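You operate a simulated robot arm through the tools that you are given. There is no shell and no other tool. Be economical: measure what you need, move in short steps, check, and stop when the job is done.

You run a simulated robot arm. Do the job below in one go: nothing can be reset, and whatever is moved stays where it is left.

TASK
Layer drops, then cereal, in the small red cup and serve it.
Fine: one portion of each; the cup goes on the narrow tray, the slide ends out. Set down upright: what you pick out.

Only the result counts: the job must be done as asked and must still hold three seconds after the hand-in. Knocking over, shifting, dropping, spilling or breaking anything else fails it.

THE ROBOT
A 7-joint arm with a two-finger parallel gripper, fixed in place. Base frame: the origin is at the foot of the arm, x ahead of it, y to its left, z up; the work surface is at about z = 0. Lengths are in m, angles in degrees, forces in N, time in s.
With the tool pointing down near the work surface it reaches from about 0.22 to 0.58 m from the base axis. Its first joint turns from -66.0 to 66.0 degrees. Payload 2.5 kg.
The tool frame sits at the grasp point between the pads (the TCP): z along the fingers, y along the line on which they close. The tips reach 0.023 m beyond it. The gripper opens to 0.094 m. The fingers are 0.038 m wide and 0.01 m thick; the gripper's body (0.054 by 0.096 m) begins 0.039 m behind the TCP.
Orientation is told as [roll, pitch, yaw] about the base's x, y, z axes, in that order, counted from this pose: with the fingers straight down and closing along the base's y, the tool's x points along the base's -x, its y along +y and its z along -z.

THE INTERFACE
- The arm moves only by the tool drive_tool. Its argument "plan" is a list of rows, each a list of 7 numbers: the shift along the tool's x, y, z in m, then the turn, a rotation vector about the tool's x, y, z in degrees, then the finger opening in m, from 0 to 0.094. In form: [[x, y, z, ax, ay, az, gripper], ...]. A call has 1 to 12 rows; each row is the pose to reach, as a shift and turn from the pose commanded when the call began, along the tool's axes at that moment. A row lasts 0.2 s, in which the tool goes at most 0.05 m and 8.6 degrees; a call with a longer step from one row to the next is refused whole, and so is a gripper value outside its range. Where a pose cannot be reached the arm comes as near as it can. A force on the tool above 60 N (or 10 N above the force at the start of the call, whichever is more), or a blocked arm, ends the call early, and 0.2 s more pass. Each finger travels about 0.108 m/s and halts on what it meets, pressing with about 32 N; the grip force reading is that of the motor and also rises with nothing between the fingers. The clock runs only during rows and for 0.2 s after the last one: add rows that repeat a pose to give the fingers time. It gives the time, the measured TCP pose, the force on the tool (base axes), the opening and the grip force at its end, in the units of the frame above (readings bear some noise), with the torque about the TCP (base axes, N m) and any sound that the robot's microphone picked up.
- Cameras (640 x 400 px; columns grow to the right, rows downward): "scene" is fixed at [0.1082, -0.3959, 0.5557]; the picture's right is [0.91, -0.41, 0.00], its down [-0.19, -0.42, -0.89] and it looks along [0.37, 0.81, -0.46] (base axes); focal length 238 px, centre (320, 200). "wrist" rides on the gripper at [0.086, 0.016, -0.074] in the tool frame; the picture's right is [-0.18, 0.98, 0.00], its down [-0.58, -0.11, -0.81] and it looks along [-0.79, -0.15, 0.59] (tool axes); focal length 243 px, centre (320, 200).
- capture(camera): a new picture of that camera. The clock stands still meanwhile.
- point_at(camera, pixels): for up to 12 pixels [column, row] of the newest picture of that camera ("zoom" is the newest enlarged one), the place [x, y, z] in the base frame of the surface seen there, good to about 0.002 m. The clock stands still meanwhile.
- enlarge(camera, box): a new picture of the part [left, top, right, bottom] of that camera's present view, enlarged. The clock stands still meanwhile.
- close_job(): hands the job in; it is judged then, once.

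Work in short steps. Measure before you move; look again where a grasp or a placing could have gone wrong, and mend it. You have 80 turns and 34 pictures in all, those below and enlarged ones among them. Open the gripper and draw the arm clear of the work before you hand the job in, unless the task says otherwise; then end with one line.

The tools are called after "Emit:" as name(argument=value, ...) on one line, values as JSON. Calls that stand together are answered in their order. drive_tool: Moves the arm, as the interface text tells. Its arguments: {"type":"object","properties":{"plan":{"type":"array","items":{"type":"array","items":{"type":"number"}}}},"required":["plan"]} The other tools are called the same way: capture (camera) takes a picture; point_at (camera, pixels) gives the place of the surface under pixels of a picture; enlarge (camera, box) takes an enlarged picture of a part of a camera's view; close_job () hands the job in.

At the start:

```text
t: 0.0
tool_pos: [0.3541, 0.1025, 0.4287]
ee_rot: [0.0, 0.0, 0.0]
contact_force: [0.5, 0.3, 0.2]
torque: [0.03, 0.02, -0.01]
finger_gap: 0.0938
finger_force: 0.0
```

scene: 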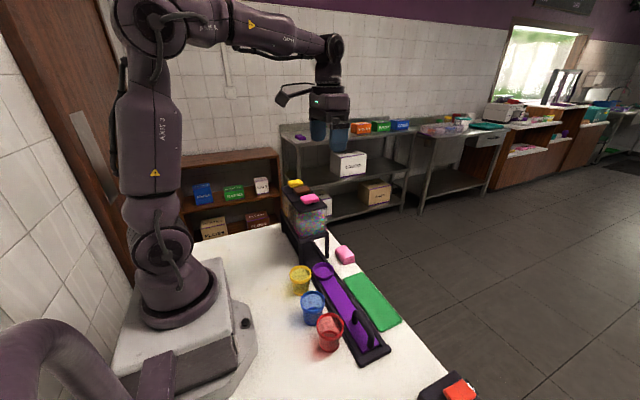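
wrist: 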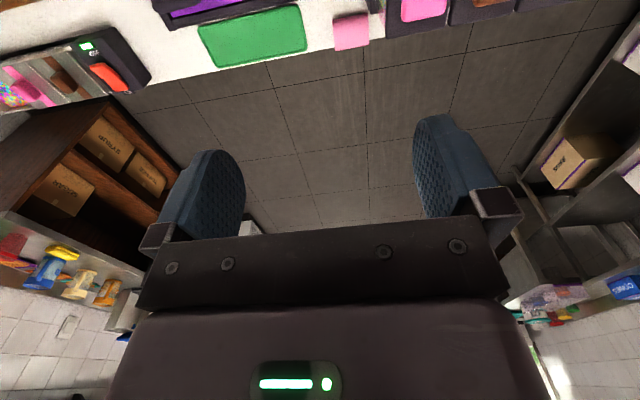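

The scene shows cups at about (300,278), (312,308), (329,331), a dispenser at (305,210) and a slide rail at (345,310). I enlarge these to understand the station.

Emit:
enlarge(camera="scene", box=[260, 170, 420, 270])

Emit:
enlarge(camera="scene", box=[270, 250, 490, 400])

```text
4.00 times, centred on (340, 220) of scene
```

zoom: 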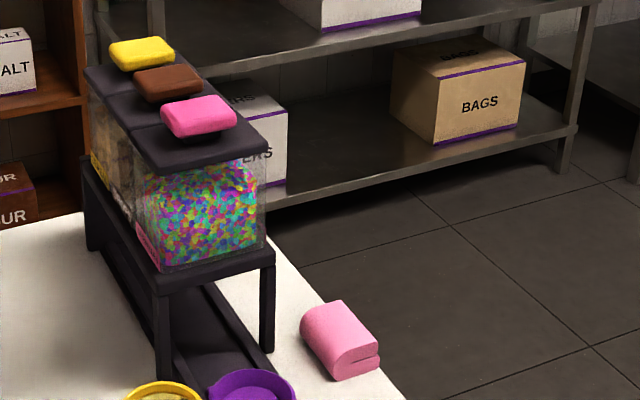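

```text
2.67 times, centred on (380, 325) of scene
```

zoom: 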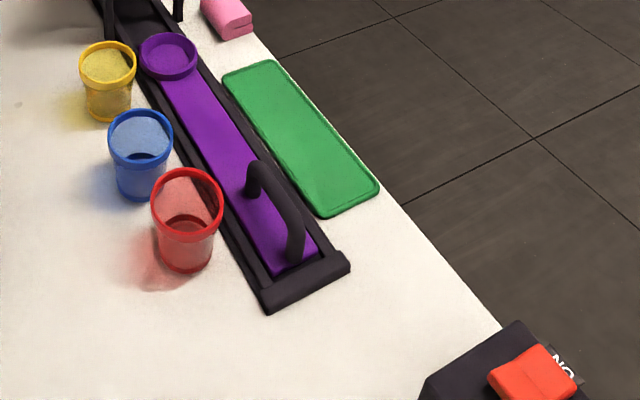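

I measure the main objects: cups, slide, handle, tray, dispenser buttons, red-button box.

Emit:
point_at(camera="zoom", pixels=[[168, 38], [170, 55], [250, 172], [292, 250], [275, 305], [345, 262], [232, 75], [278, 62], [378, 190], [325, 214], [545, 370], [510, 330]])

Emit:
point_at(camera="scene", pixels=[[295, 183], [302, 190], [310, 199], [329, 319], [316, 320], [343, 320], [329, 350], [312, 295], [300, 268], [345, 255], [300, 226], [290, 198]])

```text
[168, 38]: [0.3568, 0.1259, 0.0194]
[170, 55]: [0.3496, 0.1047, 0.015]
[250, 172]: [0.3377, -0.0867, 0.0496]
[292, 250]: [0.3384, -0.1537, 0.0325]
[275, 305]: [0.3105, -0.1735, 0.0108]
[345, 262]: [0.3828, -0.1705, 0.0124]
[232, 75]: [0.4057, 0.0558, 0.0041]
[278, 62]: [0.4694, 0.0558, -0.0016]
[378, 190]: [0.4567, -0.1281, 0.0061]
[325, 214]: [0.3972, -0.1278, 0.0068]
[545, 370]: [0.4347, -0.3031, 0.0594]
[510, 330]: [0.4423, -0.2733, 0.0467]
```

```text
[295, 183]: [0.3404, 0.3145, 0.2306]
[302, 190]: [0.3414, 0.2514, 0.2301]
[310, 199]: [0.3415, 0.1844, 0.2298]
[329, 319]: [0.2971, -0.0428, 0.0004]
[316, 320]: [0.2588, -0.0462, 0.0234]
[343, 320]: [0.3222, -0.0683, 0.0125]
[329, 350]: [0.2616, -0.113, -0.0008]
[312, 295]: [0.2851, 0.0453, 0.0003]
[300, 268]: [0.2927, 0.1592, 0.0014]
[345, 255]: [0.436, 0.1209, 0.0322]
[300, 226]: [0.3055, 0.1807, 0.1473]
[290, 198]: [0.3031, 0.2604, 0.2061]
```

I enlarge the wrist view around the red-button box at (110,75), and the scene around the same box.

Emit:
enlarge(camera="scene", box=[400, 350, 480, 400])

Emit:
enlarge(camera="wrist", box=[0, 0, 200, 125])

```text
8.00 times, centred on (440, 375) of scene
```

zoom: 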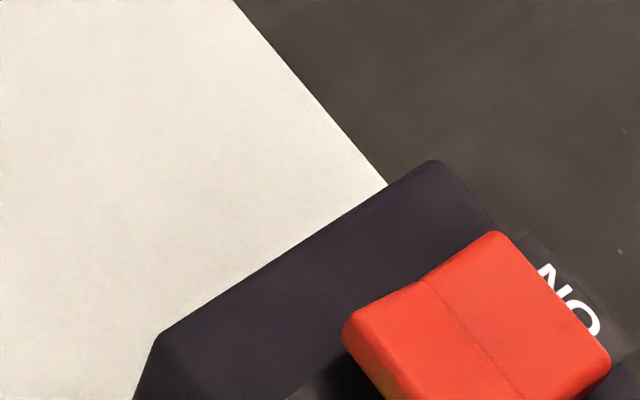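

```text
3.20 times, centred on (100, 62) of wrist
```

zoom: 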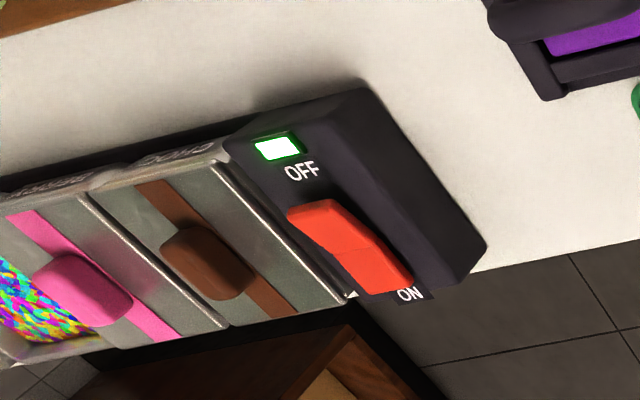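

There is a switch box with OFF/ON and further containers towards -y. I move the arm back and to -y, high up, to look at that end.

Emit:
drive_tool(plan=[[0.013, -0.038, 0, 0, 0, 0, 0.094], [0.025, -0.075, 0, 0, 0, 0, 0.094], [0.038, -0.113, 0, 0, 0, 0, 0.094], [0.05, -0.15, 0, 0, 0, 0, 0.094], [0.063, -0.188, 0, 0, 0, 0, 0.094], [0.075, -0.225, 0, 0, 0, 0, 0.094], [0.088, -0.263, 0, 0, 0, 0, 0.094], [0.1, -0.3, 0, 0, 0, 0, 0.094]])

Emit:
capture(camera="wrist")

```text
t: 1.8
tool_pos: [0.2533, -0.1963, 0.4321]
ee_rot: [0.0, 0.0, 0.1]
contact_force: [0.4, -0.7, 0.1]
torque: [-0.03, 0.0, 0.02]
finger_gap: 0.0938
finger_force: 0.1
```

```text
27 pictures are left
```

wrist: 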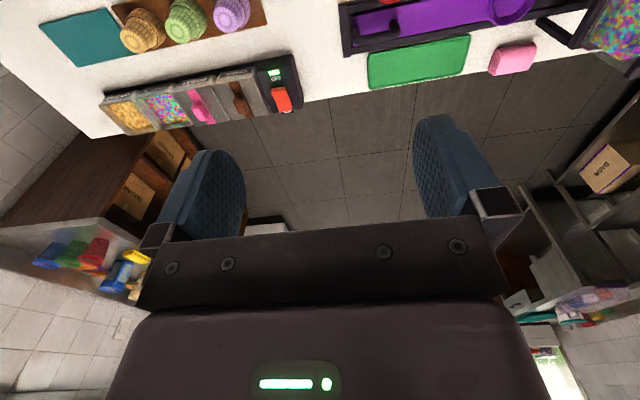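

New items at the -y end: teal mat (90,38), three cones/balls (140-230,20), a bin row (100-300,90). I enlarge it.

Emit:
enlarge(camera="wrist", box=[30, 0, 310, 140])

Emit:
point_at(camera="wrist", pixels=[[90, 38], [140, 25], [185, 20], [230, 12], [125, 113], [165, 108], [202, 105], [240, 100], [281, 98], [273, 73], [420, 60], [520, 55]])

```text
2.29 times, centred on (170, 70) of wrist
```

zoom: 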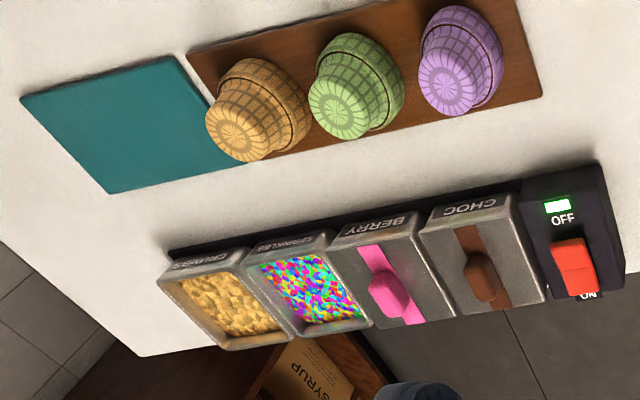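

```text
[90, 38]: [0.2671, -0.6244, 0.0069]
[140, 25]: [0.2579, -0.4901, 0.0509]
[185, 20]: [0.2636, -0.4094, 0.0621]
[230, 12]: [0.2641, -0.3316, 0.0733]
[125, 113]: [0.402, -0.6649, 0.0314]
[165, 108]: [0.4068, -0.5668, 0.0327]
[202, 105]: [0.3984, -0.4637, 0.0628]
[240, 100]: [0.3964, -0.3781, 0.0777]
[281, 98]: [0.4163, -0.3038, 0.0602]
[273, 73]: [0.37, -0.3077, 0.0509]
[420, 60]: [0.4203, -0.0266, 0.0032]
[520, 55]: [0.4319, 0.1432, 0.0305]
```

That is a separate dipping station; the green tray at (420,60) is the narrow one. Now I move to the +y side to read the labels on the hoppers' robot-facing side.

Emit:
drive_tool(plan=[[0, 0.046, 0, 0, 0, 0, 0.094], [0, 0.092, 0, 0, 0, 0, 0.094], [0, 0.138, 0, 0, 0, 0, 0.094], [0, 0.184, 0, 0, 0, 0, 0.094], [0, 0.23, 0, 0, 0, 0, 0.094], [0, 0.276, 0, 0, 0, 0, 0.094], [0, 0.322, 0, 0, 0, 0, 0.094], [0, 0.368, 0, 0, 0, 0, 0.094], [0.01, 0.41, 0, 0, 0, 0, 0.094], [0.015, 0.41, 0.045, 0, 0, 0, 0.094], [0.015, 0.41, 0.09, 0, 0, 0, 0.094], [0.015, 0.41, 0.12, 0, 0, 0, 0.094]])

Emit:
capture(camera="wrist")

```text
t: 4.4
tool_pos: [0.238, 0.2132, 0.3142]
ee_rot: [0.0, 0.0, 0.0]
contact_force: [-1.1, -0.5, 0.4]
torque: [0.03, -0.02, 0.02]
finger_gap: 0.094
finger_force: 0.0
```

```text
25 pictures are left
```

wrist: 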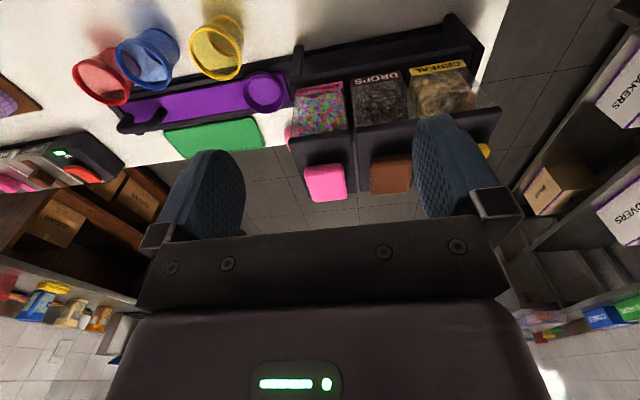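

Labels: DROPS is the middle hopper (brown), CEREAL the far one (yellow). I enlarge the hoppers and the slide with cups.

Emit:
enlarge(camera="wrist", box=[270, 0, 510, 210])

Emit:
enlarge(camera="wrist", box=[60, 0, 300, 160])

```text
1.90 times, centred on (390, 105) of wrist
```

zoom: 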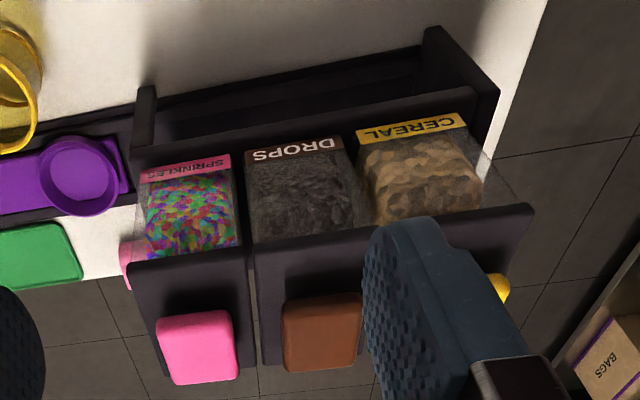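

```text
2.50 times, centred on (180, 80) of wrist
```

zoom: 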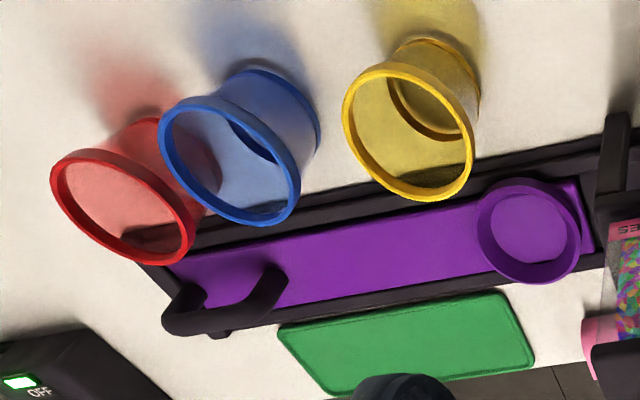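

I measure the red cup rim, the neighbouring blue rim and the slide's ring and handle in the zoom.

Emit:
point_at(camera="zoom", pixels=[[57, 172], [190, 240], [95, 155], [145, 259], [190, 105], [292, 205], [485, 215], [575, 250], [545, 185], [520, 278], [188, 325], [270, 280]])

Emit:
point_at(camera="scene", pixels=[[318, 324], [342, 322], [329, 315], [329, 335], [302, 300], [323, 297], [370, 345], [356, 318], [353, 312], [365, 350], [329, 352], [329, 348]])

```text
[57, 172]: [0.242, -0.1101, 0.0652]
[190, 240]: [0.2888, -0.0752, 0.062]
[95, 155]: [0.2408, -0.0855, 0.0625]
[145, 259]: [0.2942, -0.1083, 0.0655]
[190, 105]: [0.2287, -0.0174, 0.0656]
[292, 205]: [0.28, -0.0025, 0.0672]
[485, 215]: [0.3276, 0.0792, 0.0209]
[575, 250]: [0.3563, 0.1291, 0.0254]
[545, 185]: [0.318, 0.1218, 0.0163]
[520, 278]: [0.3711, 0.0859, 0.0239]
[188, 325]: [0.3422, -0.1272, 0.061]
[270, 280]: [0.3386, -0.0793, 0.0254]
```

```text
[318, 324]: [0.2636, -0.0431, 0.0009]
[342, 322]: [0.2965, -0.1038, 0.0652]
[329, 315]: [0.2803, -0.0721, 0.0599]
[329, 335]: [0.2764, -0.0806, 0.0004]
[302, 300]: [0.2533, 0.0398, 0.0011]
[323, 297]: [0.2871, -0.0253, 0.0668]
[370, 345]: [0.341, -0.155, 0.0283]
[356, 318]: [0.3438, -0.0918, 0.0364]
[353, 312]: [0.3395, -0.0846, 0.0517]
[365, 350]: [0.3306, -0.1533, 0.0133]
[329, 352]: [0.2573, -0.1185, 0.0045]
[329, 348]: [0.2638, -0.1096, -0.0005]
```

Red cup: rim centre about (0.266,-0.097), radius ~0.03, height 0.066; ring on the slide about (0.347,0.104). I check the hopper frame's front edge, then turn the gripper 90° (closing along x) over the cup at height.

Emit:
point_at(camera="scene", pixels=[[299, 210], [326, 206], [301, 262], [327, 256], [312, 213], [303, 239], [326, 233], [318, 274], [310, 193], [310, 201]])

Emit:
drive_tool(plan=[[-0.002, -0.028, 0, 0, 0, -8.18, 0.08], [-0.005, -0.056, 0, 0, 0, -16.36, 0.08], [-0.008, -0.084, 0, 0, 0, -24.54, 0.08], [-0.011, -0.112, 0, 0, 0, -32.72, 0.08], [-0.014, -0.14, 0, 0, 0, -40.9, 0.08], [-0.017, -0.168, 0, 0, 0, -49.08, 0.08], [-0.02, -0.196, 0, 0, 0, -57.26, 0.08], [-0.022, -0.224, 0, 0, 0, -65.44, 0.08], [-0.025, -0.252, 0, 0, 0, -73.62, 0.08], [-0.028, -0.28, 0, 0, 0, -81.8, 0.08], [-0.028, -0.31, 0, 0, 0, -90, 0.08], [-0.028, -0.31, 0.04, 0, 0, -90, 0.08]])

Emit:
capture(camera="wrist")

```text
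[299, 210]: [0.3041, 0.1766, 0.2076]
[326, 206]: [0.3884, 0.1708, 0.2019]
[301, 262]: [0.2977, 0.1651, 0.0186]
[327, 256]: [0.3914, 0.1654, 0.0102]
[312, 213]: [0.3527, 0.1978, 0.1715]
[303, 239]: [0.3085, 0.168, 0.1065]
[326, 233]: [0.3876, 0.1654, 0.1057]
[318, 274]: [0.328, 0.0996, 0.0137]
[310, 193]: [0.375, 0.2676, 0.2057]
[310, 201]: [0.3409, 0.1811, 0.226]
```

```text
t: 7.0
tool_pos: [0.2677, -0.096, 0.2705]
ee_rot: [0.0, 0.0, 90.2]
contact_force: [0.1, 0.0, -0.8]
torque: [0.03, -0.01, 0.0]
finger_gap: 0.0799
finger_force: 0.0
```

```text
22 pictures are left
```

wrist: 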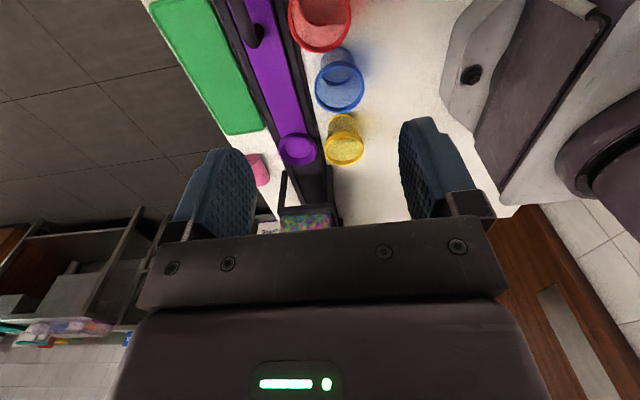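

The red cup's rim is visible at (290..349, 0..52). I measure its rim and the ring from this view.

Emit:
point_at(camera="wrist", pixels=[[290, 16], [348, 14], [320, 49], [305, 46], [338, 45], [317, 88], [361, 85], [340, 109], [280, 150], [315, 150], [297, 134], [297, 163]])

Emit:
enlarge(camera="wrist", box=[220, 0, 380, 100])

```text
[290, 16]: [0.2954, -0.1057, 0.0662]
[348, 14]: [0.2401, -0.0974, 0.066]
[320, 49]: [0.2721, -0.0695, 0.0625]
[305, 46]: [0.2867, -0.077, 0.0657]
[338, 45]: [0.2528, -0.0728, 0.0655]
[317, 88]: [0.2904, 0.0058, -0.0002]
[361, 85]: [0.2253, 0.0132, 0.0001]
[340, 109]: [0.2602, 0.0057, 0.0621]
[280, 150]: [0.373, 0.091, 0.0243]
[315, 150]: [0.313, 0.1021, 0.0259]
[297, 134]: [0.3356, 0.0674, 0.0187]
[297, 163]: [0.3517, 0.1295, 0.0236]
```

```text
4.00 times, centred on (300, 50) of wrist
```

zoom: 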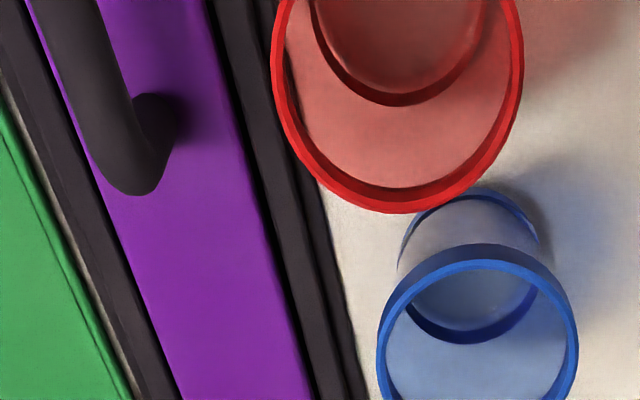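

Cup centre comes out as (0.2675,-0.099), rim radius 0.0295. I descend to TCP z≈0.053 with opening 0.08, then close.

Emit:
drive_tool(plan=[[0.003, 0, 0.045, 0, 0, 0, 0.08], [0.003, 0, 0.09, 0, 0, 0, 0.08], [0.003, 0, 0.13, 0, 0, 0, 0.08], [0.003, 0, 0.17, 0, 0, 0, 0.08], [0.003, 0, 0.2, 0, 0, 0, 0.08], [0.003, 0, 0.218, 0, 0, 0, 0.08], [0.003, 0, 0.218, 0, 0, 0, 0.08]])

Emit:
capture(camera="scene")

```text
t: 8.6
tool_pos: [0.2667, -0.0991, 0.0543]
ee_rot: [0.0, 0.1, 90.0]
contact_force: [0.4, -0.6, 0.7]
torque: [-0.04, -0.01, 0.01]
finger_gap: 0.08
finger_force: 0.0
```

```text
20 pictures are left
```

scene: 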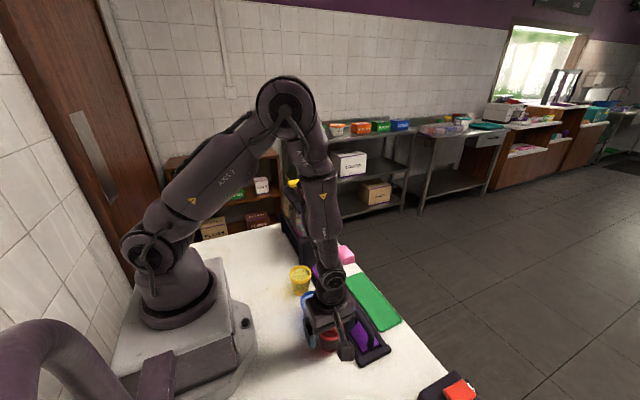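

The gripper straddles the cup without contact. I close on it.

Emit:
drive_tool(plan=[[0, 0, 0, 0, 0, 0, 0.06], [0, 0, 0, 0, 0, 0, 0.05], [0, 0, 0, 0, 0, 0, 0.05]])

```text
t: 9.4
tool_pos: [0.2668, -0.099, 0.0556]
ee_rot: [0.0, 0.0, 90.0]
contact_force: [0.8, -0.5, 0.4]
torque: [-0.01, 0.05, -0.02]
finger_gap: 0.0578
finger_force: 31.6
```

Gap 0.058 at 32 N: the cup is held by the rim. I lift it 0.12 m and look.

Emit:
drive_tool(plan=[[0, 0, -0.02, 0, 0, 0, 0.05], [0, 0, -0.05, 0, 0, 0, 0.05], [0, 0, -0.085, 0, 0, 0, 0.05], [0, 0, -0.12, 0, 0, 0, 0.05]])

Emit:
capture(camera="scene")

```text
t: 10.4
tool_pos: [0.2676, -0.1005, 0.1718]
ee_rot: [0.1, 0.0, 90.0]
contact_force: [-0.5, -0.1, -0.1]
torque: [0.01, -0.01, 0.01]
finger_gap: 0.0578
finger_force: 31.7
```

```text
19 pictures are left
```

scene: 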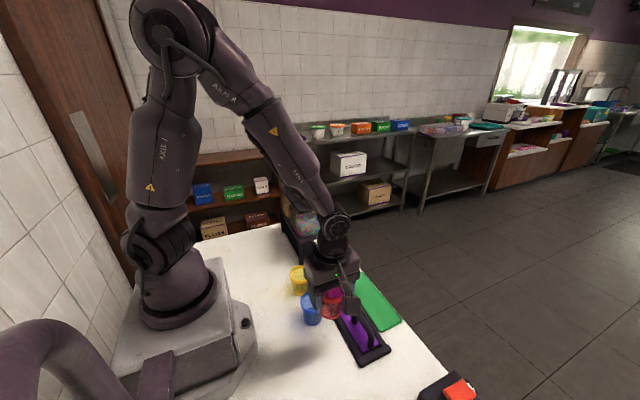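

Cup held upright. I move to ahead of the ring at (0.342, 0.0, 0.19) for a close look at the ring.

Emit:
drive_tool(plan=[[-0.03, -0.02, -0.02, 0, 0, 0, 0.05], [-0.06, -0.045, -0.02, 0, 0, 0, 0.05], [-0.085, -0.065, -0.02, 0, 0, 0, 0.05], [-0.1, -0.0745, -0.02, 0, 0, 0, 0.05]])

Emit:
enlarge(camera="wrist", box=[240, 0, 440, 180])

```text
t: 11.4
tool_pos: [0.3432, -0.0016, 0.1933]
ee_rot: [0.1, -0.1, 89.9]
contact_force: [0.1, -0.8, 0.1]
torque: [-0.01, -0.03, 0.02]
finger_gap: 0.0578
finger_force: 31.7
```

```text
2.22 times, centred on (340, 90) of wrist
```

zoom: 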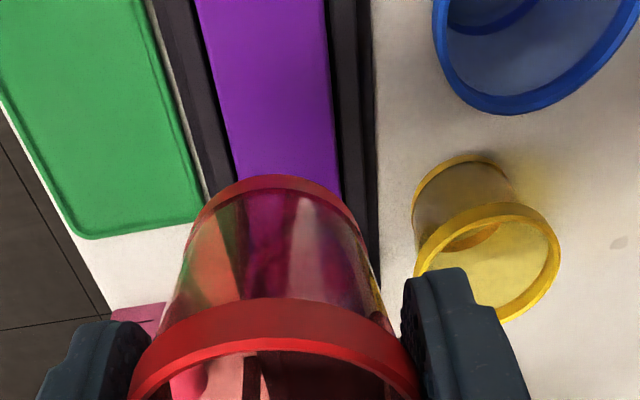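

The cup hides the ring in this view. I use the scene camera for the ring.

Emit:
enlarge(camera="scene", box=[280, 240, 400, 315])

```text
5.33 times, centred on (340, 278) of scene
```

zoom: 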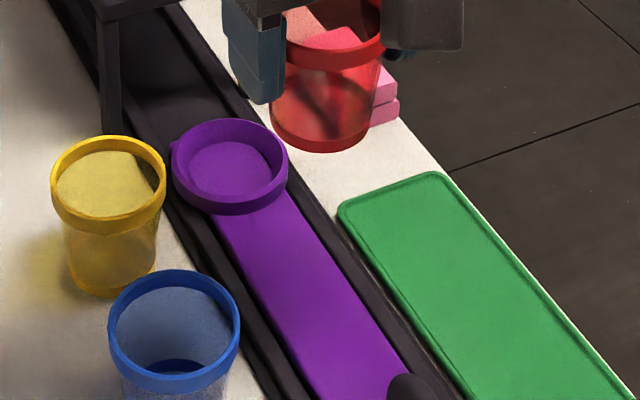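

The ring is clear at (230,165) in the zoom. I measure its rim and floor, the slide edges, and the tray.

Emit:
point_at(camera="zoom", pixels=[[175, 162], [284, 168], [218, 124], [255, 126], [215, 201], [250, 200], [232, 165], [205, 165], [265, 170], [340, 210], [440, 176], [300, 330]])

```text
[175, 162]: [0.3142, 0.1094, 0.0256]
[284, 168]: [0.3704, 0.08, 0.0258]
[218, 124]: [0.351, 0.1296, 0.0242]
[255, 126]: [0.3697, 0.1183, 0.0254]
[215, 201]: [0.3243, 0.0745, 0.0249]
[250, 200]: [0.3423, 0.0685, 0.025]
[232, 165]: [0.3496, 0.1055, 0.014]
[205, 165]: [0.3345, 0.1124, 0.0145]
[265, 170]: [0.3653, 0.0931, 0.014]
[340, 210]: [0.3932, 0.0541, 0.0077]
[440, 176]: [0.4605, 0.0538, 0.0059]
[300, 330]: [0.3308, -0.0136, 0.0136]
```

Ring centre ≈ (0.344,0.0995), floor z 0.014. I check clearance to the yellow cup.

Emit:
point_at(camera="zoom", pixels=[[164, 175], [53, 180], [108, 220], [158, 205], [90, 140], [160, 155]])

```text
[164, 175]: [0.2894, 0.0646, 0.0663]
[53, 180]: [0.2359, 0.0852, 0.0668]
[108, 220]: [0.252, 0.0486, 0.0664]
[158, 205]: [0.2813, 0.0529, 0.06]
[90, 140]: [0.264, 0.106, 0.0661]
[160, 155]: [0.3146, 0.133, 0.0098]
```

Yellow cup edge at x≈0.292 leaves room if I open only to 0.068. I move over the ring and lower to just above its floor.

Emit:
drive_tool(plan=[[-0.035, 0, 0, 0, 0, 0, 0.05], [-0.07, -0.001, 0, 0, 0, 0, 0.05], [-0.095, -0.001, 0.01, 0, 0, 0, 0.05], [-0.101, -0.001, 0.04, 0, 0, 0, 0.05], [-0.101, -0.001, 0.07, 0, 0, 0, 0.05], [-0.101, -0.001, 0.09, 0, 0, 0, 0.05], [-0.101, -0.001, 0.1, 0, 0, 0, 0.05], [-0.101, -0.001, 0.1, 0, 0, 0, 0.05]])

Emit:
enlarge(camera="scene", box=[280, 240, 400, 315])

```text
t: 13.2
tool_pos: [0.3434, 0.1015, 0.0928]
ee_rot: [0.0, -0.1, 90.0]
contact_force: [0.0, 0.2, 0.3]
torque: [0.02, -0.01, 0.0]
finger_gap: 0.058
finger_force: 31.9
```

```text
5.33 times, centred on (340, 278) of scene
```

zoom: 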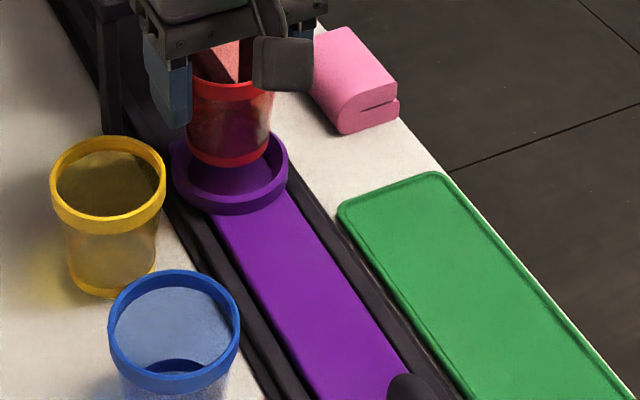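

The cup hangs above the ring. I lower it about 23 mm more, correcting y by 1.5 mm.

Emit:
drive_tool(plan=[[0.0015, 0, 0.01, 0, 0, 0, 0.05], [0.0015, 0, 0.018, 0, 0, 0, 0.05], [0.0015, 0, 0.0225, 0, 0, 0, 0.05], [0.0015, 0, 0.0225, 0, 0, 0, 0.05]])

Emit:
enlarge(camera="scene", box=[280, 240, 400, 315])

```text
t: 14.2
tool_pos: [0.3423, 0.0973, 0.0705]
ee_rot: [0.1, 0.1, 90.0]
contact_force: [-0.2, 0.3, -0.4]
torque: [0.01, 0.01, 0.03]
finger_gap: 0.0578
finger_force: 32.0
```

```text
5.33 times, centred on (340, 278) of scene
```

zoom: 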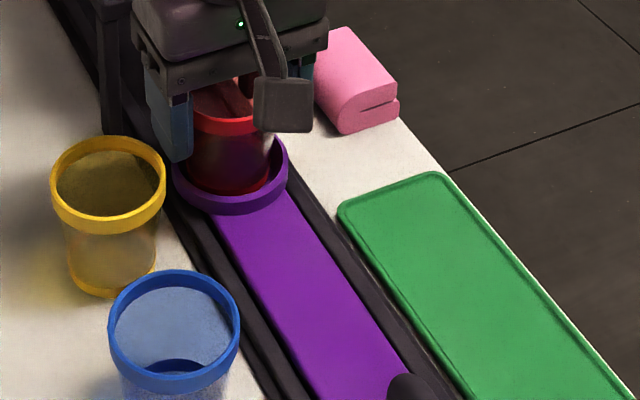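

The cup is in the ring, ~1-2 mm above the floor. I lower a bit more to touch, then release to 0.068.

Emit:
drive_tool(plan=[[-0.0005, -0.0005, 0.0015, 0, 0, 0, 0.05], [-0.0005, -0.0005, 0.003, 0, 0, 0, 0.05], [-0.0005, -0.0005, 0.003, 0, 0, 0, 0.05]])

```text
t: 15.0
tool_pos: [0.3445, 0.0993, 0.0672]
ee_rot: [0.0, 0.0, 90.0]
contact_force: [-0.8, -0.6, 11.4]
torque: [-0.05, 0.11, 0.0]
finger_gap: 0.0577
finger_force: 31.4
```

Contact at 11 N: the cup is seated. I release to 0.068 and rise straight up.

Emit:
drive_tool(plan=[[0, 0, -0.001, 0, 0, 0, 0.062], [0, 0, -0.001, 0, 0, 0, 0.067], [0, 0, -0.001, 0, 0, 0, 0.067], [0, 0, -0.02, 0, 0, 0, 0.067], [0, 0, -0.06, 0, 0, 0, 0.067], [0, 0, -0.1, 0, 0, 0, 0.067], [0.04, 0, -0.1, 0, 0, 0, 0.067], [0.085, 0, -0.1, 0, 0, 0, 0.067], [0.13, 0, -0.1, 0, 0, 0, 0.067], [0.175, 0, -0.1, 0, 0, 0, 0.06], [0.2165, 0.003, -0.1, 0, 0, 0, 0.05]])

Emit:
capture(camera="wrist")

```text
t: 17.4
tool_pos: [0.3422, -0.1211, 0.1671]
ee_rot: [0.0, 0.0, 90.1]
contact_force: [0.7, 0.4, -1.0]
torque: [-0.04, -0.01, -0.01]
finger_gap: 0.0497
finger_force: 0.0
```

```text
14 pictures are left
```

wrist: 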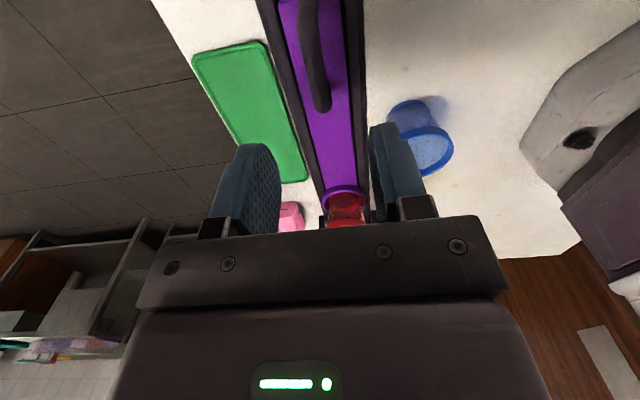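

The cup stands in the ring. I measure the handle bar at (305-325, 10-105) and the slide edges.

Emit:
point_at(camera="wrist", pixels=[[302, 40], [308, 40], [317, 40], [312, 70], [306, 80], [321, 80], [322, 103], [310, 5], [323, 90]])

```text
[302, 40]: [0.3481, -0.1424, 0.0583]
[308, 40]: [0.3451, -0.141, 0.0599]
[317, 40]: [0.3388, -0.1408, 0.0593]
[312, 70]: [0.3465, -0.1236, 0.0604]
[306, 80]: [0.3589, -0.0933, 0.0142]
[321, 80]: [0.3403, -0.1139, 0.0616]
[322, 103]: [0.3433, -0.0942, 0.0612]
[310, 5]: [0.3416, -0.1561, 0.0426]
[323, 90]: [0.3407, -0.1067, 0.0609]
```

Handle bar is at x≈0.3435, y -0.09…-0.155, top z 0.061. I descend onto its middle and close.

Emit:
drive_tool(plan=[[0, -0.001, 0.045, 0, 0, 0, 0.05], [0, -0.001, 0.085, 0, 0, 0, 0.05], [0, -0.001, 0.105, 0, 0, 0, 0.05], [0, -0.001, 0.115, 0, 0, 0, 0.05], [0, -0.001, 0.115, 0, 0, 0, 0.03], [0, -0.001, 0.115, 0, 0, 0, 0.008], [0, -0.001, 0.115, 0, 0, 0, 0.005], [0, -0.001, 0.115, 0, 0, 0, 0.005]])

```text
t: 19.2
tool_pos: [0.3447, -0.1173, 0.0493]
ee_rot: [-0.2, 0.0, 89.9]
contact_force: [24.4, -1.5, -24.6]
torque: [-0.48, 0.13, -0.11]
finger_gap: 0.0142
finger_force: 44.8
```

Handle gripped (gap 0.014), with some side load. I relax that slightly and look at the hoppers for exact stop positions.

Emit:
drive_tool(plan=[[0, -0.002, 0.002, 0, 0, 0, 0.005]])

Emit:
enlarge(camera="scene", box=[270, 170, 366, 290])

```text
t: 19.6
tool_pos: [0.3442, -0.1167, 0.0478]
ee_rot: [0.0, 0.0, 90.0]
contact_force: [6.2, -0.4, 18.8]
torque: [1.14, -0.02, 0.06]
finger_gap: 0.0144
finger_force: 45.5
```

```text
3.33 times, centred on (318, 230) of scene
```

zoom: 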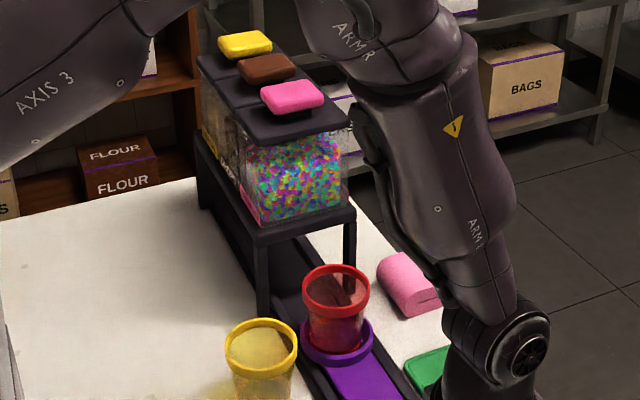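

The cup sits in the ring at (337,300). I measure button tops and lid seams for the hopper pitch, and the cup rim.

Emit:
point_at(camera="zoom", pixels=[[252, 31], [240, 54], [272, 55], [258, 79], [295, 84], [288, 108], [237, 81], [262, 107], [222, 58], [250, 142], [304, 295], [370, 290]])

```text
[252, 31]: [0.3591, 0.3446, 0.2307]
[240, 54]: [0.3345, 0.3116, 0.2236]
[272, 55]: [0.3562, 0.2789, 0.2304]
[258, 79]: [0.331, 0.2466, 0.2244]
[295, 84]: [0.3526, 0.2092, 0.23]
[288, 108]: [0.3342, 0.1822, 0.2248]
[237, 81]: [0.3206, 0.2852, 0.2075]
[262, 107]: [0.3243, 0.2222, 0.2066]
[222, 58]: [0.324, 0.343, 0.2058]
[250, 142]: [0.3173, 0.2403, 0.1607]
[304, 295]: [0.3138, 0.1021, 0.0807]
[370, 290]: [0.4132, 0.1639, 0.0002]
```

Hopper centres come out at y ≈ 0.197, 0.263, 0.328 (pitch ~0.066). I push the slide +0.1635 so the ring is below DROPS, in two calls, starting with 0.08.

Emit:
drive_tool(plan=[[-0.01, 0, 0, 0, 0, 0, 0.005], [-0.03, 0, 0, 0, 0, 0, 0.005], [-0.055, 0, 0, 0, 0, 0, 0.005], [-0.08, 0, 0, 0, 0, 0, 0.005]])

```text
t: 20.6
tool_pos: [0.3449, -0.0354, 0.0492]
ee_rot: [-0.2, -0.1, 90.0]
contact_force: [27.8, -0.6, -40.5]
torque: [-0.26, 0.16, 0.06]
finger_gap: 0.0146
finger_force: 45.2
```

Slide moves; side and vertical loads build up (28, -40 N). I trim +x 3 mm / down 2 mm and continue to the DROPS position.

Emit:
drive_tool(plan=[[0, -0.002, 0.0018, 0, 0, 0, 0.005], [-0.02, -0.003, 0.0018, 0, 0, 0, 0.005], [-0.045, -0.003, 0.0018, 0, 0, 0, 0.005], [-0.07, -0.003, 0.0018, 0, 0, 0, 0.005], [-0.0835, -0.003, 0.0018, 0, 0, 0, 0.005]])

```text
t: 21.8
tool_pos: [0.3455, 0.047, 0.049]
ee_rot: [0.1, 0.0, 90.0]
contact_force: [-9.9, 1.2, 19.1]
torque: [-0.78, -0.04, 0.02]
finger_gap: 0.0143
finger_force: 45.0
```

The slide has moved 0.164. I release, rise, and look with the scene camera.

Emit:
drive_tool(plan=[[0, 0, 0, 0, 0, 0, 0.02], [0, 0, 0, 0, 0, 0, 0.05], [0, 0, 0, 0, 0, 0, 0.05], [0, 0, -0.04, 0, 0, 0, 0.05], [0, 0, -0.08, 0, 0, 0, 0.05], [0.04, 0, -0.11, 0, 0, 0, 0.03]])

Emit:
enlarge(camera="scene", box=[250, 170, 410, 300])

```text
t: 23.2
tool_pos: [0.3445, 0.0061, 0.1585]
ee_rot: [0.0, 0.0, 90.1]
contact_force: [-0.3, -0.5, -0.2]
torque: [0.0, -0.02, -0.01]
finger_gap: 0.03
finger_force: 0.1
```

```text
3.08 times, centred on (330, 235) of scene
```

zoom: 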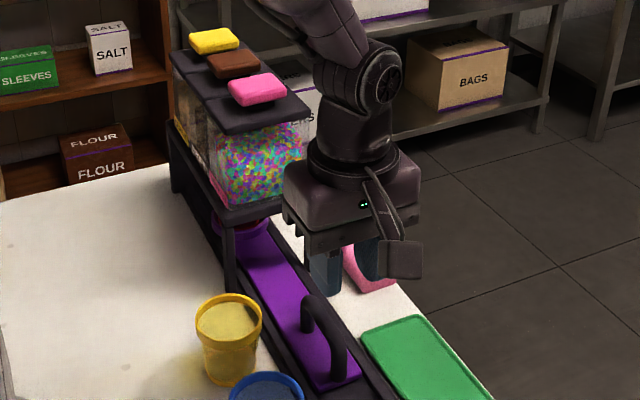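

The slide is under the hoppers. I measure the visible ring edge at (240,243) and handle ends to confirm the position.

Emit:
point_at(camera="zoom", pixels=[[238, 240], [250, 242], [262, 238], [240, 226], [305, 300], [338, 370], [216, 225], [335, 384]])

```text
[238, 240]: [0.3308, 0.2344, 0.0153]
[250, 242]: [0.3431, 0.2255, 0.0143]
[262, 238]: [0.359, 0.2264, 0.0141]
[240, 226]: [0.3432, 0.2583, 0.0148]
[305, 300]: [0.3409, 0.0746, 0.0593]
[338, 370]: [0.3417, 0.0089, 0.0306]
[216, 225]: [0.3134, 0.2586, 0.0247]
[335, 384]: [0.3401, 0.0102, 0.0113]
```

Ring centre is at y≈0.263, under DROPS. I close the fingers, rise to z 0.30 and go above the brown button at (0.343,0.263), then to z 0.268.

Emit:
drive_tool(plan=[[0, 0, -0.045, 0, 0, 0, 0.0], [0, 0, -0.09, 0, 0, 0, 0.0], [0, 0, -0.13, 0, 0, 0, 0.0], [0, 0, -0.15, 0, 0, 0, 0.0], [-0.045, 0, -0.15, 0, 0, 0, 0.0], [-0.09, 0, -0.15, 0, 0, 0, 0.0], [-0.135, 0, -0.15, 0, 0, 0, 0.0], [-0.18, 0, -0.15, 0, 0, 0, 0.0], [-0.225, 0.001, -0.15, 0, 0, 0, 0.0], [-0.257, 0.001, -0.15, 0, 0, 0, 0.0], [-0.257, 0.001, -0.115, 0, 0, 0, 0.0], [-0.257, 0.001, -0.115, 0, 0, 0, 0.0]])

Emit:
enlarge(camera="scene", box=[250, 150, 410, 280])

```text
t: 25.8
tool_pos: [0.3473, 0.2657, 0.2751]
ee_rot: [0.1, 0.0, 90.0]
contact_force: [0.1, 0.6, 0.2]
torque: [0.0, 0.01, 0.03]
finger_gap: 0.0
finger_force: 31.9
```

```text
3.08 times, centred on (330, 215) of scene
```

zoom: 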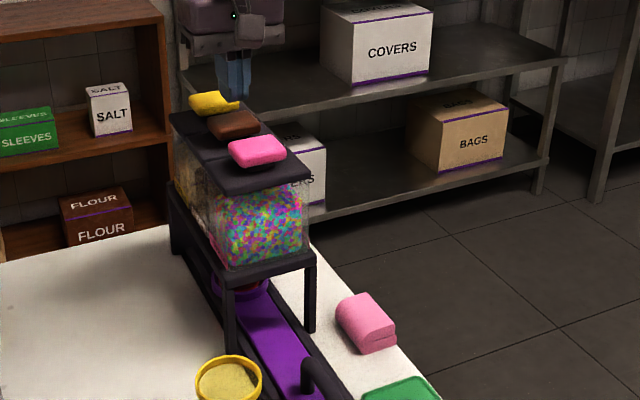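

Fingers hover over the brown button, tips at z≈0.252. I lower gently to about contact.

Emit:
drive_tool(plan=[[0.002, 0.003, 0.01, 0, 0, 0, 0.0], [0.002, 0.003, 0.018, 0, 0, 0, 0.0], [0.002, 0.003, 0.022, 0, 0, 0, 0.0]])

```text
t: 26.6
tool_pos: [0.3427, 0.264, 0.2503]
ee_rot: [0.0, 0.0, 89.9]
contact_force: [0.0, -0.9, 1.7]
torque: [0.03, 0.02, -0.04]
finger_gap: 0.0002
finger_force: 32.0
```

Nearly touching (1.7 N). I press 8 mm further and come back up within one call, listening for a sound.

Emit:
drive_tool(plan=[[0, 0, 0.004, 0, 0, 0, 0.0], [0, 0, 0.008, 0, 0, 0, 0.0], [0, 0, -0.012, 0, 0, 0, 0.0], [0, 0, -0.02, 0, 0, 0, 0.0]])

```text
t: 27.6
tool_pos: [0.3401, 0.2618, 0.2682]
ee_rot: [0.0, 0.1, 89.9]
contact_force: [0.1, -0.5, 0.2]
torque: [0.02, 0.02, 0.0]
finger_gap: 0.0001
finger_force: 31.8
```

No sound was reported. I check through the gap at scene (307,242) whether drops are in the cup.

Emit:
enlarge(camera="scene", box=[285, 220, 333, 250])

```text
13.33 times, centred on (309, 235) of scene
```

zoom: 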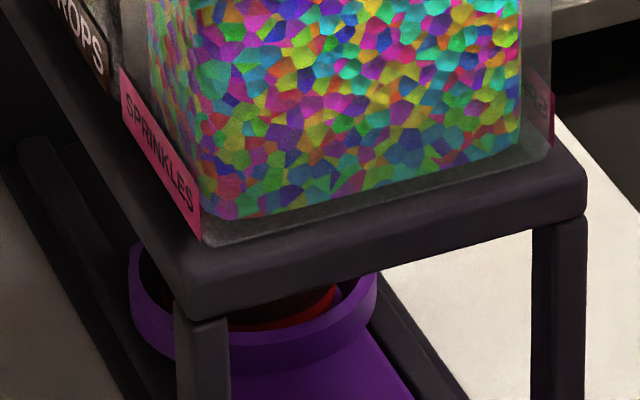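

Contents are not visible past the frame. I'll go up, swing to the robot side with yaw back to 0, and look at the cup with the wrist camera.

Emit:
drive_tool(plan=[[0, 0, -0.03, 0, 0, 0, 0.0], [-0.002, 0.012, -0.03, 0, 0, 8.18, 0.0], [-0.004, 0.025, -0.03, 0, 0, 16.36, 0.0], [-0.006, 0.038, -0.03, 0, 0, 24.54, 0.0], [-0.008, 0.051, -0.03, 0, 0, 32.72, 0.0], [-0.01, 0.064, -0.03, 0, 0, 40.9, 0.0], [-0.012, 0.077, -0.03, 0, 0, 49.08, 0.0], [-0.014, 0.09, -0.03, 0, 0, 57.26, 0.0], [-0.016, 0.103, -0.03, 0, 0, 65.44, 0.0], [-0.018, 0.116, -0.03, 0, 0, 73.62, 0.0], [-0.02, 0.129, -0.03, 0, 0, 81.8, 0.03], [-0.02, 0.14, -0.03, 0, 0, 90, 0.06]])

Emit:
drive_tool(plan=[[0, 0, 0.04, 0, 0, 0, 0.094], [0, 0, 0.08, 0, 0, 0, 0.094], [0, 0, 0.1, 0, 0, 0, 0.094]])

Emit:
capture(camera="wrist")

```text
t: 30.2
tool_pos: [0.202, 0.2807, 0.3011]
ee_rot: [-0.1, -0.1, -0.2]
contact_force: [-0.5, 0.3, 0.2]
torque: [-0.02, -0.01, 0.01]
finger_gap: 0.06
finger_force: 0.1
```

```text
t: 31.0
tool_pos: [0.2021, 0.2822, 0.2025]
ee_rot: [0.0, 0.0, 0.0]
contact_force: [0.2, 0.4, -0.6]
torque: [-0.02, -0.03, -0.02]
finger_gap: 0.094
finger_force: 0.1
```

```text
9 pictures are left
```

wrist: 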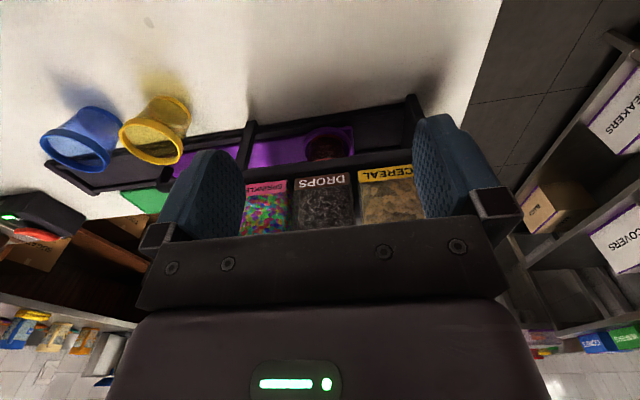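

The cup is at (325,145) under DROPS. I enlarge it.

Emit:
enlarge(camera="wrist", box=[280, 110, 376, 170])

```text
6.67 times, centred on (328, 140) of wrist
```

zoom: 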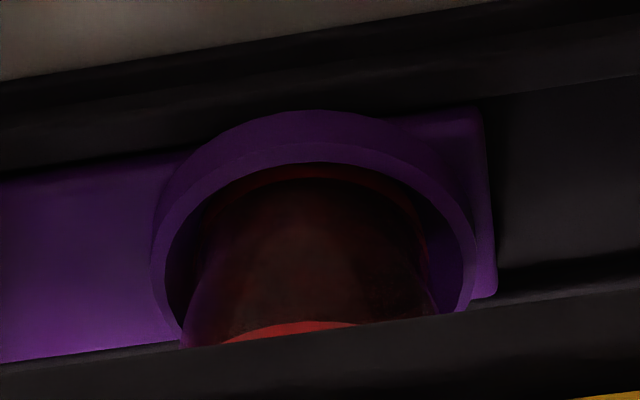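

The cup's lower part looks dark brown. I check the depth there: solid drops would stop the ray inside the cup.

Emit:
point_at(camera="zoom", pixels=[[310, 200], [310, 230], [310, 260], [310, 300], [250, 260], [390, 260], [290, 332]])

Emit:
point_at(camera="wrist", pixels=[[297, 187], [353, 183], [360, 176], [410, 170], [288, 190], [325, 200]])

```text
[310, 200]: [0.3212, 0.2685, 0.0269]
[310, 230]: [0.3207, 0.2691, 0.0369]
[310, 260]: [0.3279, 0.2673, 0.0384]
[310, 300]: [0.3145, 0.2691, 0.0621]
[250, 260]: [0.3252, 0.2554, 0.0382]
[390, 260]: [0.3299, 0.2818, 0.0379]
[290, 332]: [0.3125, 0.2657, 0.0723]
```

```text
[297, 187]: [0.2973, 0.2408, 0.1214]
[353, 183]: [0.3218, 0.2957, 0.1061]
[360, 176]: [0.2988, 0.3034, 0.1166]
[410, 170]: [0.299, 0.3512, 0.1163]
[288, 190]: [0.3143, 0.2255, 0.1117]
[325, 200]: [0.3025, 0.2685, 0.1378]
```

The surface inside is flat at z≈0.038 over a base at 0.014: a portion of drops is in. I return to the handle, turning the gripper to 90° on the way, high and clear.

Emit:
drive_tool(plan=[[0, -0.03, -0.01, 0, 0, -8.18, 0.08], [0, -0.055, -0.01, 0, 0, -16.36, 0.06], [0, -0.08, -0.01, 0, 0, -24.54, 0.05], [0, -0.1, -0.01, 0, 0, -32.72, 0.05], [0, -0.12, -0.01, 0, 0, -40.9, 0.05], [0, -0.14, -0.01, 0, 0, -49.08, 0.05], [0, -0.16, -0.01, 0, 0, -57.26, 0.05], [0, -0.18, -0.01, 0, 0, -65.44, 0.05], [0, -0.2, -0.01, 0, 0, -73.62, 0.05], [-0.03, -0.22, -0.01, 0, 0, -81.8, 0.05], [-0.065, -0.236, -0.01, 0, 0, -90, 0.05], [-0.105, -0.236, -0.01, 0, 0, -90, 0.05]])

Emit:
drive_tool(plan=[[0, -0.0365, 0.0, 0, 0, 0, 0.05], [0, -0.0365, 0.04, 0, 0, 0, 0.05], [0, -0.0365, 0.08, 0, 0, 0, 0.05], [0, -0.0365, 0.1, 0, 0, 0, 0.05], [0, -0.0365, 0.1, 0, 0, 0, 0.05]])

Emit:
enlarge(camera="scene", box=[280, 220, 400, 320])

```text
t: 33.6
tool_pos: [0.3082, 0.0473, 0.2115]
ee_rot: [0.1, 0.0, 90.1]
contact_force: [0.3, -0.5, 0.0]
torque: [-0.02, 0.0, 0.0]
finger_gap: 0.0499
finger_force: 0.1
```

```text
t: 34.8
tool_pos: [0.3449, 0.0472, 0.1118]
ee_rot: [0.0, 0.0, 90.1]
contact_force: [-1.2, -0.1, -0.1]
torque: [-0.02, 0.04, 0.03]
finger_gap: 0.0501
finger_force: 0.1
```

```text
4.00 times, centred on (340, 270) of scene
```

zoom: 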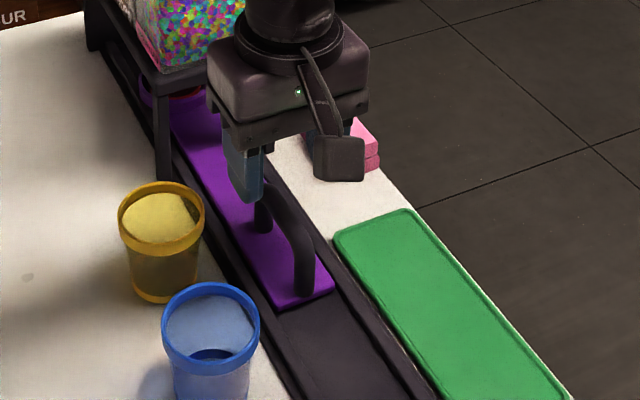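

Fingers straddle the handle. I descend 62 mm and grip it.

Emit:
drive_tool(plan=[[0, 0, 0.035, 0, 0, 0, 0.05], [0, 0, 0.0625, 0, 0, 0, 0.05], [0, 0, 0.0625, 0, 0, 0, 0.05], [0, 0, 0.0625, 0, 0, 0, 0.03], [0, 0, 0.0625, 0, 0, 0, 0.01], [0, 0, 0.0625, 0, 0, 0, 0.005], [0, 0, 0.0625, 0, 0, 0, 0.005]])

```text
t: 36.4
tool_pos: [0.3441, 0.0456, 0.0485]
ee_rot: [-0.3, 0.0, 90.1]
contact_force: [22.8, -0.1, -21.4]
torque: [-0.04, 0.13, 0.06]
finger_gap: 0.0143
finger_force: 45.6
```

Gripped. I trim the load and push the slide +0.065 to CEREAL.

Emit:
drive_tool(plan=[[0, -0.002, 0.001, 0, 0, 0, 0.005], [-0.015, -0.002, 0.001, 0, 0, 0, 0.005], [-0.04, -0.002, 0.001, 0, 0, 0, 0.005], [-0.058, -0.002, 0.001, 0, 0, 0, 0.005], [-0.065, -0.002, 0.001, 0, 0, 0, 0.005], [-0.065, -0.002, 0.001, 0, 0, 0, 0.005]])

```text
t: 37.8
tool_pos: [0.3456, 0.1113, 0.0494]
ee_rot: [0.2, 0.0, 90.0]
contact_force: [-5.9, -0.1, 4.2]
torque: [-0.52, -0.01, -0.05]
finger_gap: 0.0143
finger_force: 44.6
```

Slide moved 0.0655 (ring at y≈0.329). I release, rise to z≈0.30, closing the fingers, and go over the yellow button.

Emit:
drive_tool(plan=[[0, 0, 0, 0, 0, 0, 0.025], [0, 0, 0, 0, 0, 0, 0.05], [0, 0, 0, 0, 0, 0, 0.05], [0, 0, -0.045, 0, 0, 0, 0.05], [0, 0, -0.09, 0, 0, 0, 0.03], [0, 0, -0.135, 0, 0, 0, 0.0], [0, 0, -0.18, 0, 0, 0, 0.0], [0, 0, -0.225, 0, 0, 0, 0.0], [0, 0, -0.255, 0, 0, 0, 0.0]])

Emit:
drive_tool(plan=[[-0.045, 0, 0, 0, 0, 0, 0.0], [-0.09, 0, 0, 0, 0, 0, 0.0], [-0.135, 0, 0, 0, 0, 0, 0.0], [-0.18, 0.002, 0, 0, 0, 0, 0.0], [-0.217, 0.002, 0, 0, 0, 0, 0.0], [-0.217, 0.002, 0.03, 0, 0, 0, 0.0], [-0.217, 0.002, 0.03, 0, 0, 0, 0.0]])

```text
t: 39.8
tool_pos: [0.3454, 0.1101, 0.3028]
ee_rot: [0.0, 0.0, 90.0]
contact_force: [0.4, 0.8, -1.3]
torque: [0.0, 0.0, 0.0]
finger_gap: 0.0
finger_force: 32.2
```

```text
t: 41.4
tool_pos: [0.3452, 0.3277, 0.2729]
ee_rot: [0.1, -0.1, 90.0]
contact_force: [-0.4, 0.4, 0.4]
torque: [-0.03, 0.0, -0.01]
finger_gap: 0.0002
finger_force: 32.1
```

Above the yellow button at (0.345,0.328). I lower to contact height, as with the brown one.

Emit:
drive_tool(plan=[[0, 0.002, 0.01, 0, 0, 0, 0.0], [0, 0.002, 0.018, 0, 0, 0, 0.0], [0, 0.002, 0.0215, 0, 0, 0, 0.0]])

Emit:
drive_tool(plan=[[0, 0, 0.004, 0, 0, 0, 0.0], [0, 0, 0.008, 0, 0, 0, 0.0], [0, 0, -0.012, 0, 0, 0, 0.0], [0, 0, -0.05, 0, 0, 0, 0.0]])

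```text
t: 42.2
tool_pos: [0.3424, 0.3279, 0.2509]
ee_rot: [-0.1, -0.1, 90.0]
contact_force: [0.9, 0.6, 0.6]
torque: [0.01, 0.02, 0.0]
finger_gap: 0.0001
finger_force: 31.7
```

```text
t: 43.2
tool_pos: [0.3424, 0.3246, 0.3024]
ee_rot: [0.2, 0.1, 90.1]
contact_force: [-0.8, 0.5, 0.0]
torque: [0.01, 0.0, 0.01]
finger_gap: 0.0
finger_force: 31.8
```

I go back to the handle at y≈0.111 to pull the slide out; the fill can then be checked in the open.

Emit:
drive_tool(plan=[[0.045, 0, 0, 0, 0, 0, 0.0], [0.09, 0, 0, 0, 0, 0, 0.0], [0.135, 0, 0, 0, 0, 0, 0.0], [0.18, -0.001, 0, 0, 0, 0, 0.02], [0.2135, -0.002, 0, 0, 0, 0, 0.05], [0.2135, -0.002, 0.045, 0, 0, 0, 0.05], [0.2135, -0.002, 0.09, 0, 0, 0, 0.05], [0.2135, -0.002, 0.135, 0, 0, 0, 0.05], [0.2135, -0.002, 0.17, 0, 0, 0, 0.05], [0.2135, -0.002, 0.19, 0, 0, 0, 0.05], [0.2135, -0.002, 0.19, 0, 0, 0, 0.05]])

Emit:
drive_tool(plan=[[0, 0, 0.035, 0, 0, 0, 0.05], [0, 0, 0.0625, 0, 0, 0, 0.05], [0, 0, 0.0625, 0, 0, 0, 0.05], [0, 0, 0.0625, 0, 0, 0, 0.03], [0, 0, 0.0625, 0, 0, 0, 0.01], [0, 0, 0.0625, 0, 0, 0, 0.005], [0, 0, 0.0625, 0, 0, 0, 0.005]])

```text
t: 45.6
tool_pos: [0.3429, 0.1153, 0.1109]
ee_rot: [0.1, 0.0, 90.0]
contact_force: [-0.1, -0.4, -0.6]
torque: [0.0, -0.01, -0.02]
finger_gap: 0.05
finger_force: 0.2
```

```text
t: 47.2
tool_pos: [0.346, 0.1137, 0.0484]
ee_rot: [-0.3, -0.2, 90.0]
contact_force: [18.2, 0.8, -17.5]
torque: [0.26, 0.11, 0.15]
finger_gap: 0.0145
finger_force: 45.0
```

Gripped. I pull the slide out (-y) in parts, trimming side load.

Emit:
drive_tool(plan=[[0, -0.002, 0.001, 0, 0, 0, 0.005], [0.015, -0.002, 0.001, 0, 0, 0, 0.005], [0.035, -0.002, 0.001, 0, 0, 0, 0.005], [0.06, -0.002, 0.001, 0, 0, 0, 0.005], [0.08, -0.002, 0.001, 0, 0, 0, 0.005]])

```text
t: 48.4
tool_pos: [0.346, 0.0339, 0.0489]
ee_rot: [0.2, 0.0, 89.9]
contact_force: [-2.8, 1.4, -19.0]
torque: [-0.34, 0.03, -0.1]
finger_gap: 0.0143
finger_force: 45.1
```

Moving smoothly; I continue another 0.08.

Emit:
drive_tool(plan=[[0.015, 0, 0.001, 0, 0, 0, 0.005], [0.035, 0, 0.001, 0, 0, 0, 0.005], [0.06, 0, 0.001, 0, 0, 0, 0.005], [0.08, 0, 0.001, 0, 0, 0, 0.005]])

```text
t: 49.4
tool_pos: [0.3451, -0.0472, 0.0477]
ee_rot: [0.3, 0.1, 90.1]
contact_force: [-11.6, -0.3, -6.4]
torque: [-1.49, -0.06, 0.03]
finger_gap: 0.0145
finger_force: 44.5
```

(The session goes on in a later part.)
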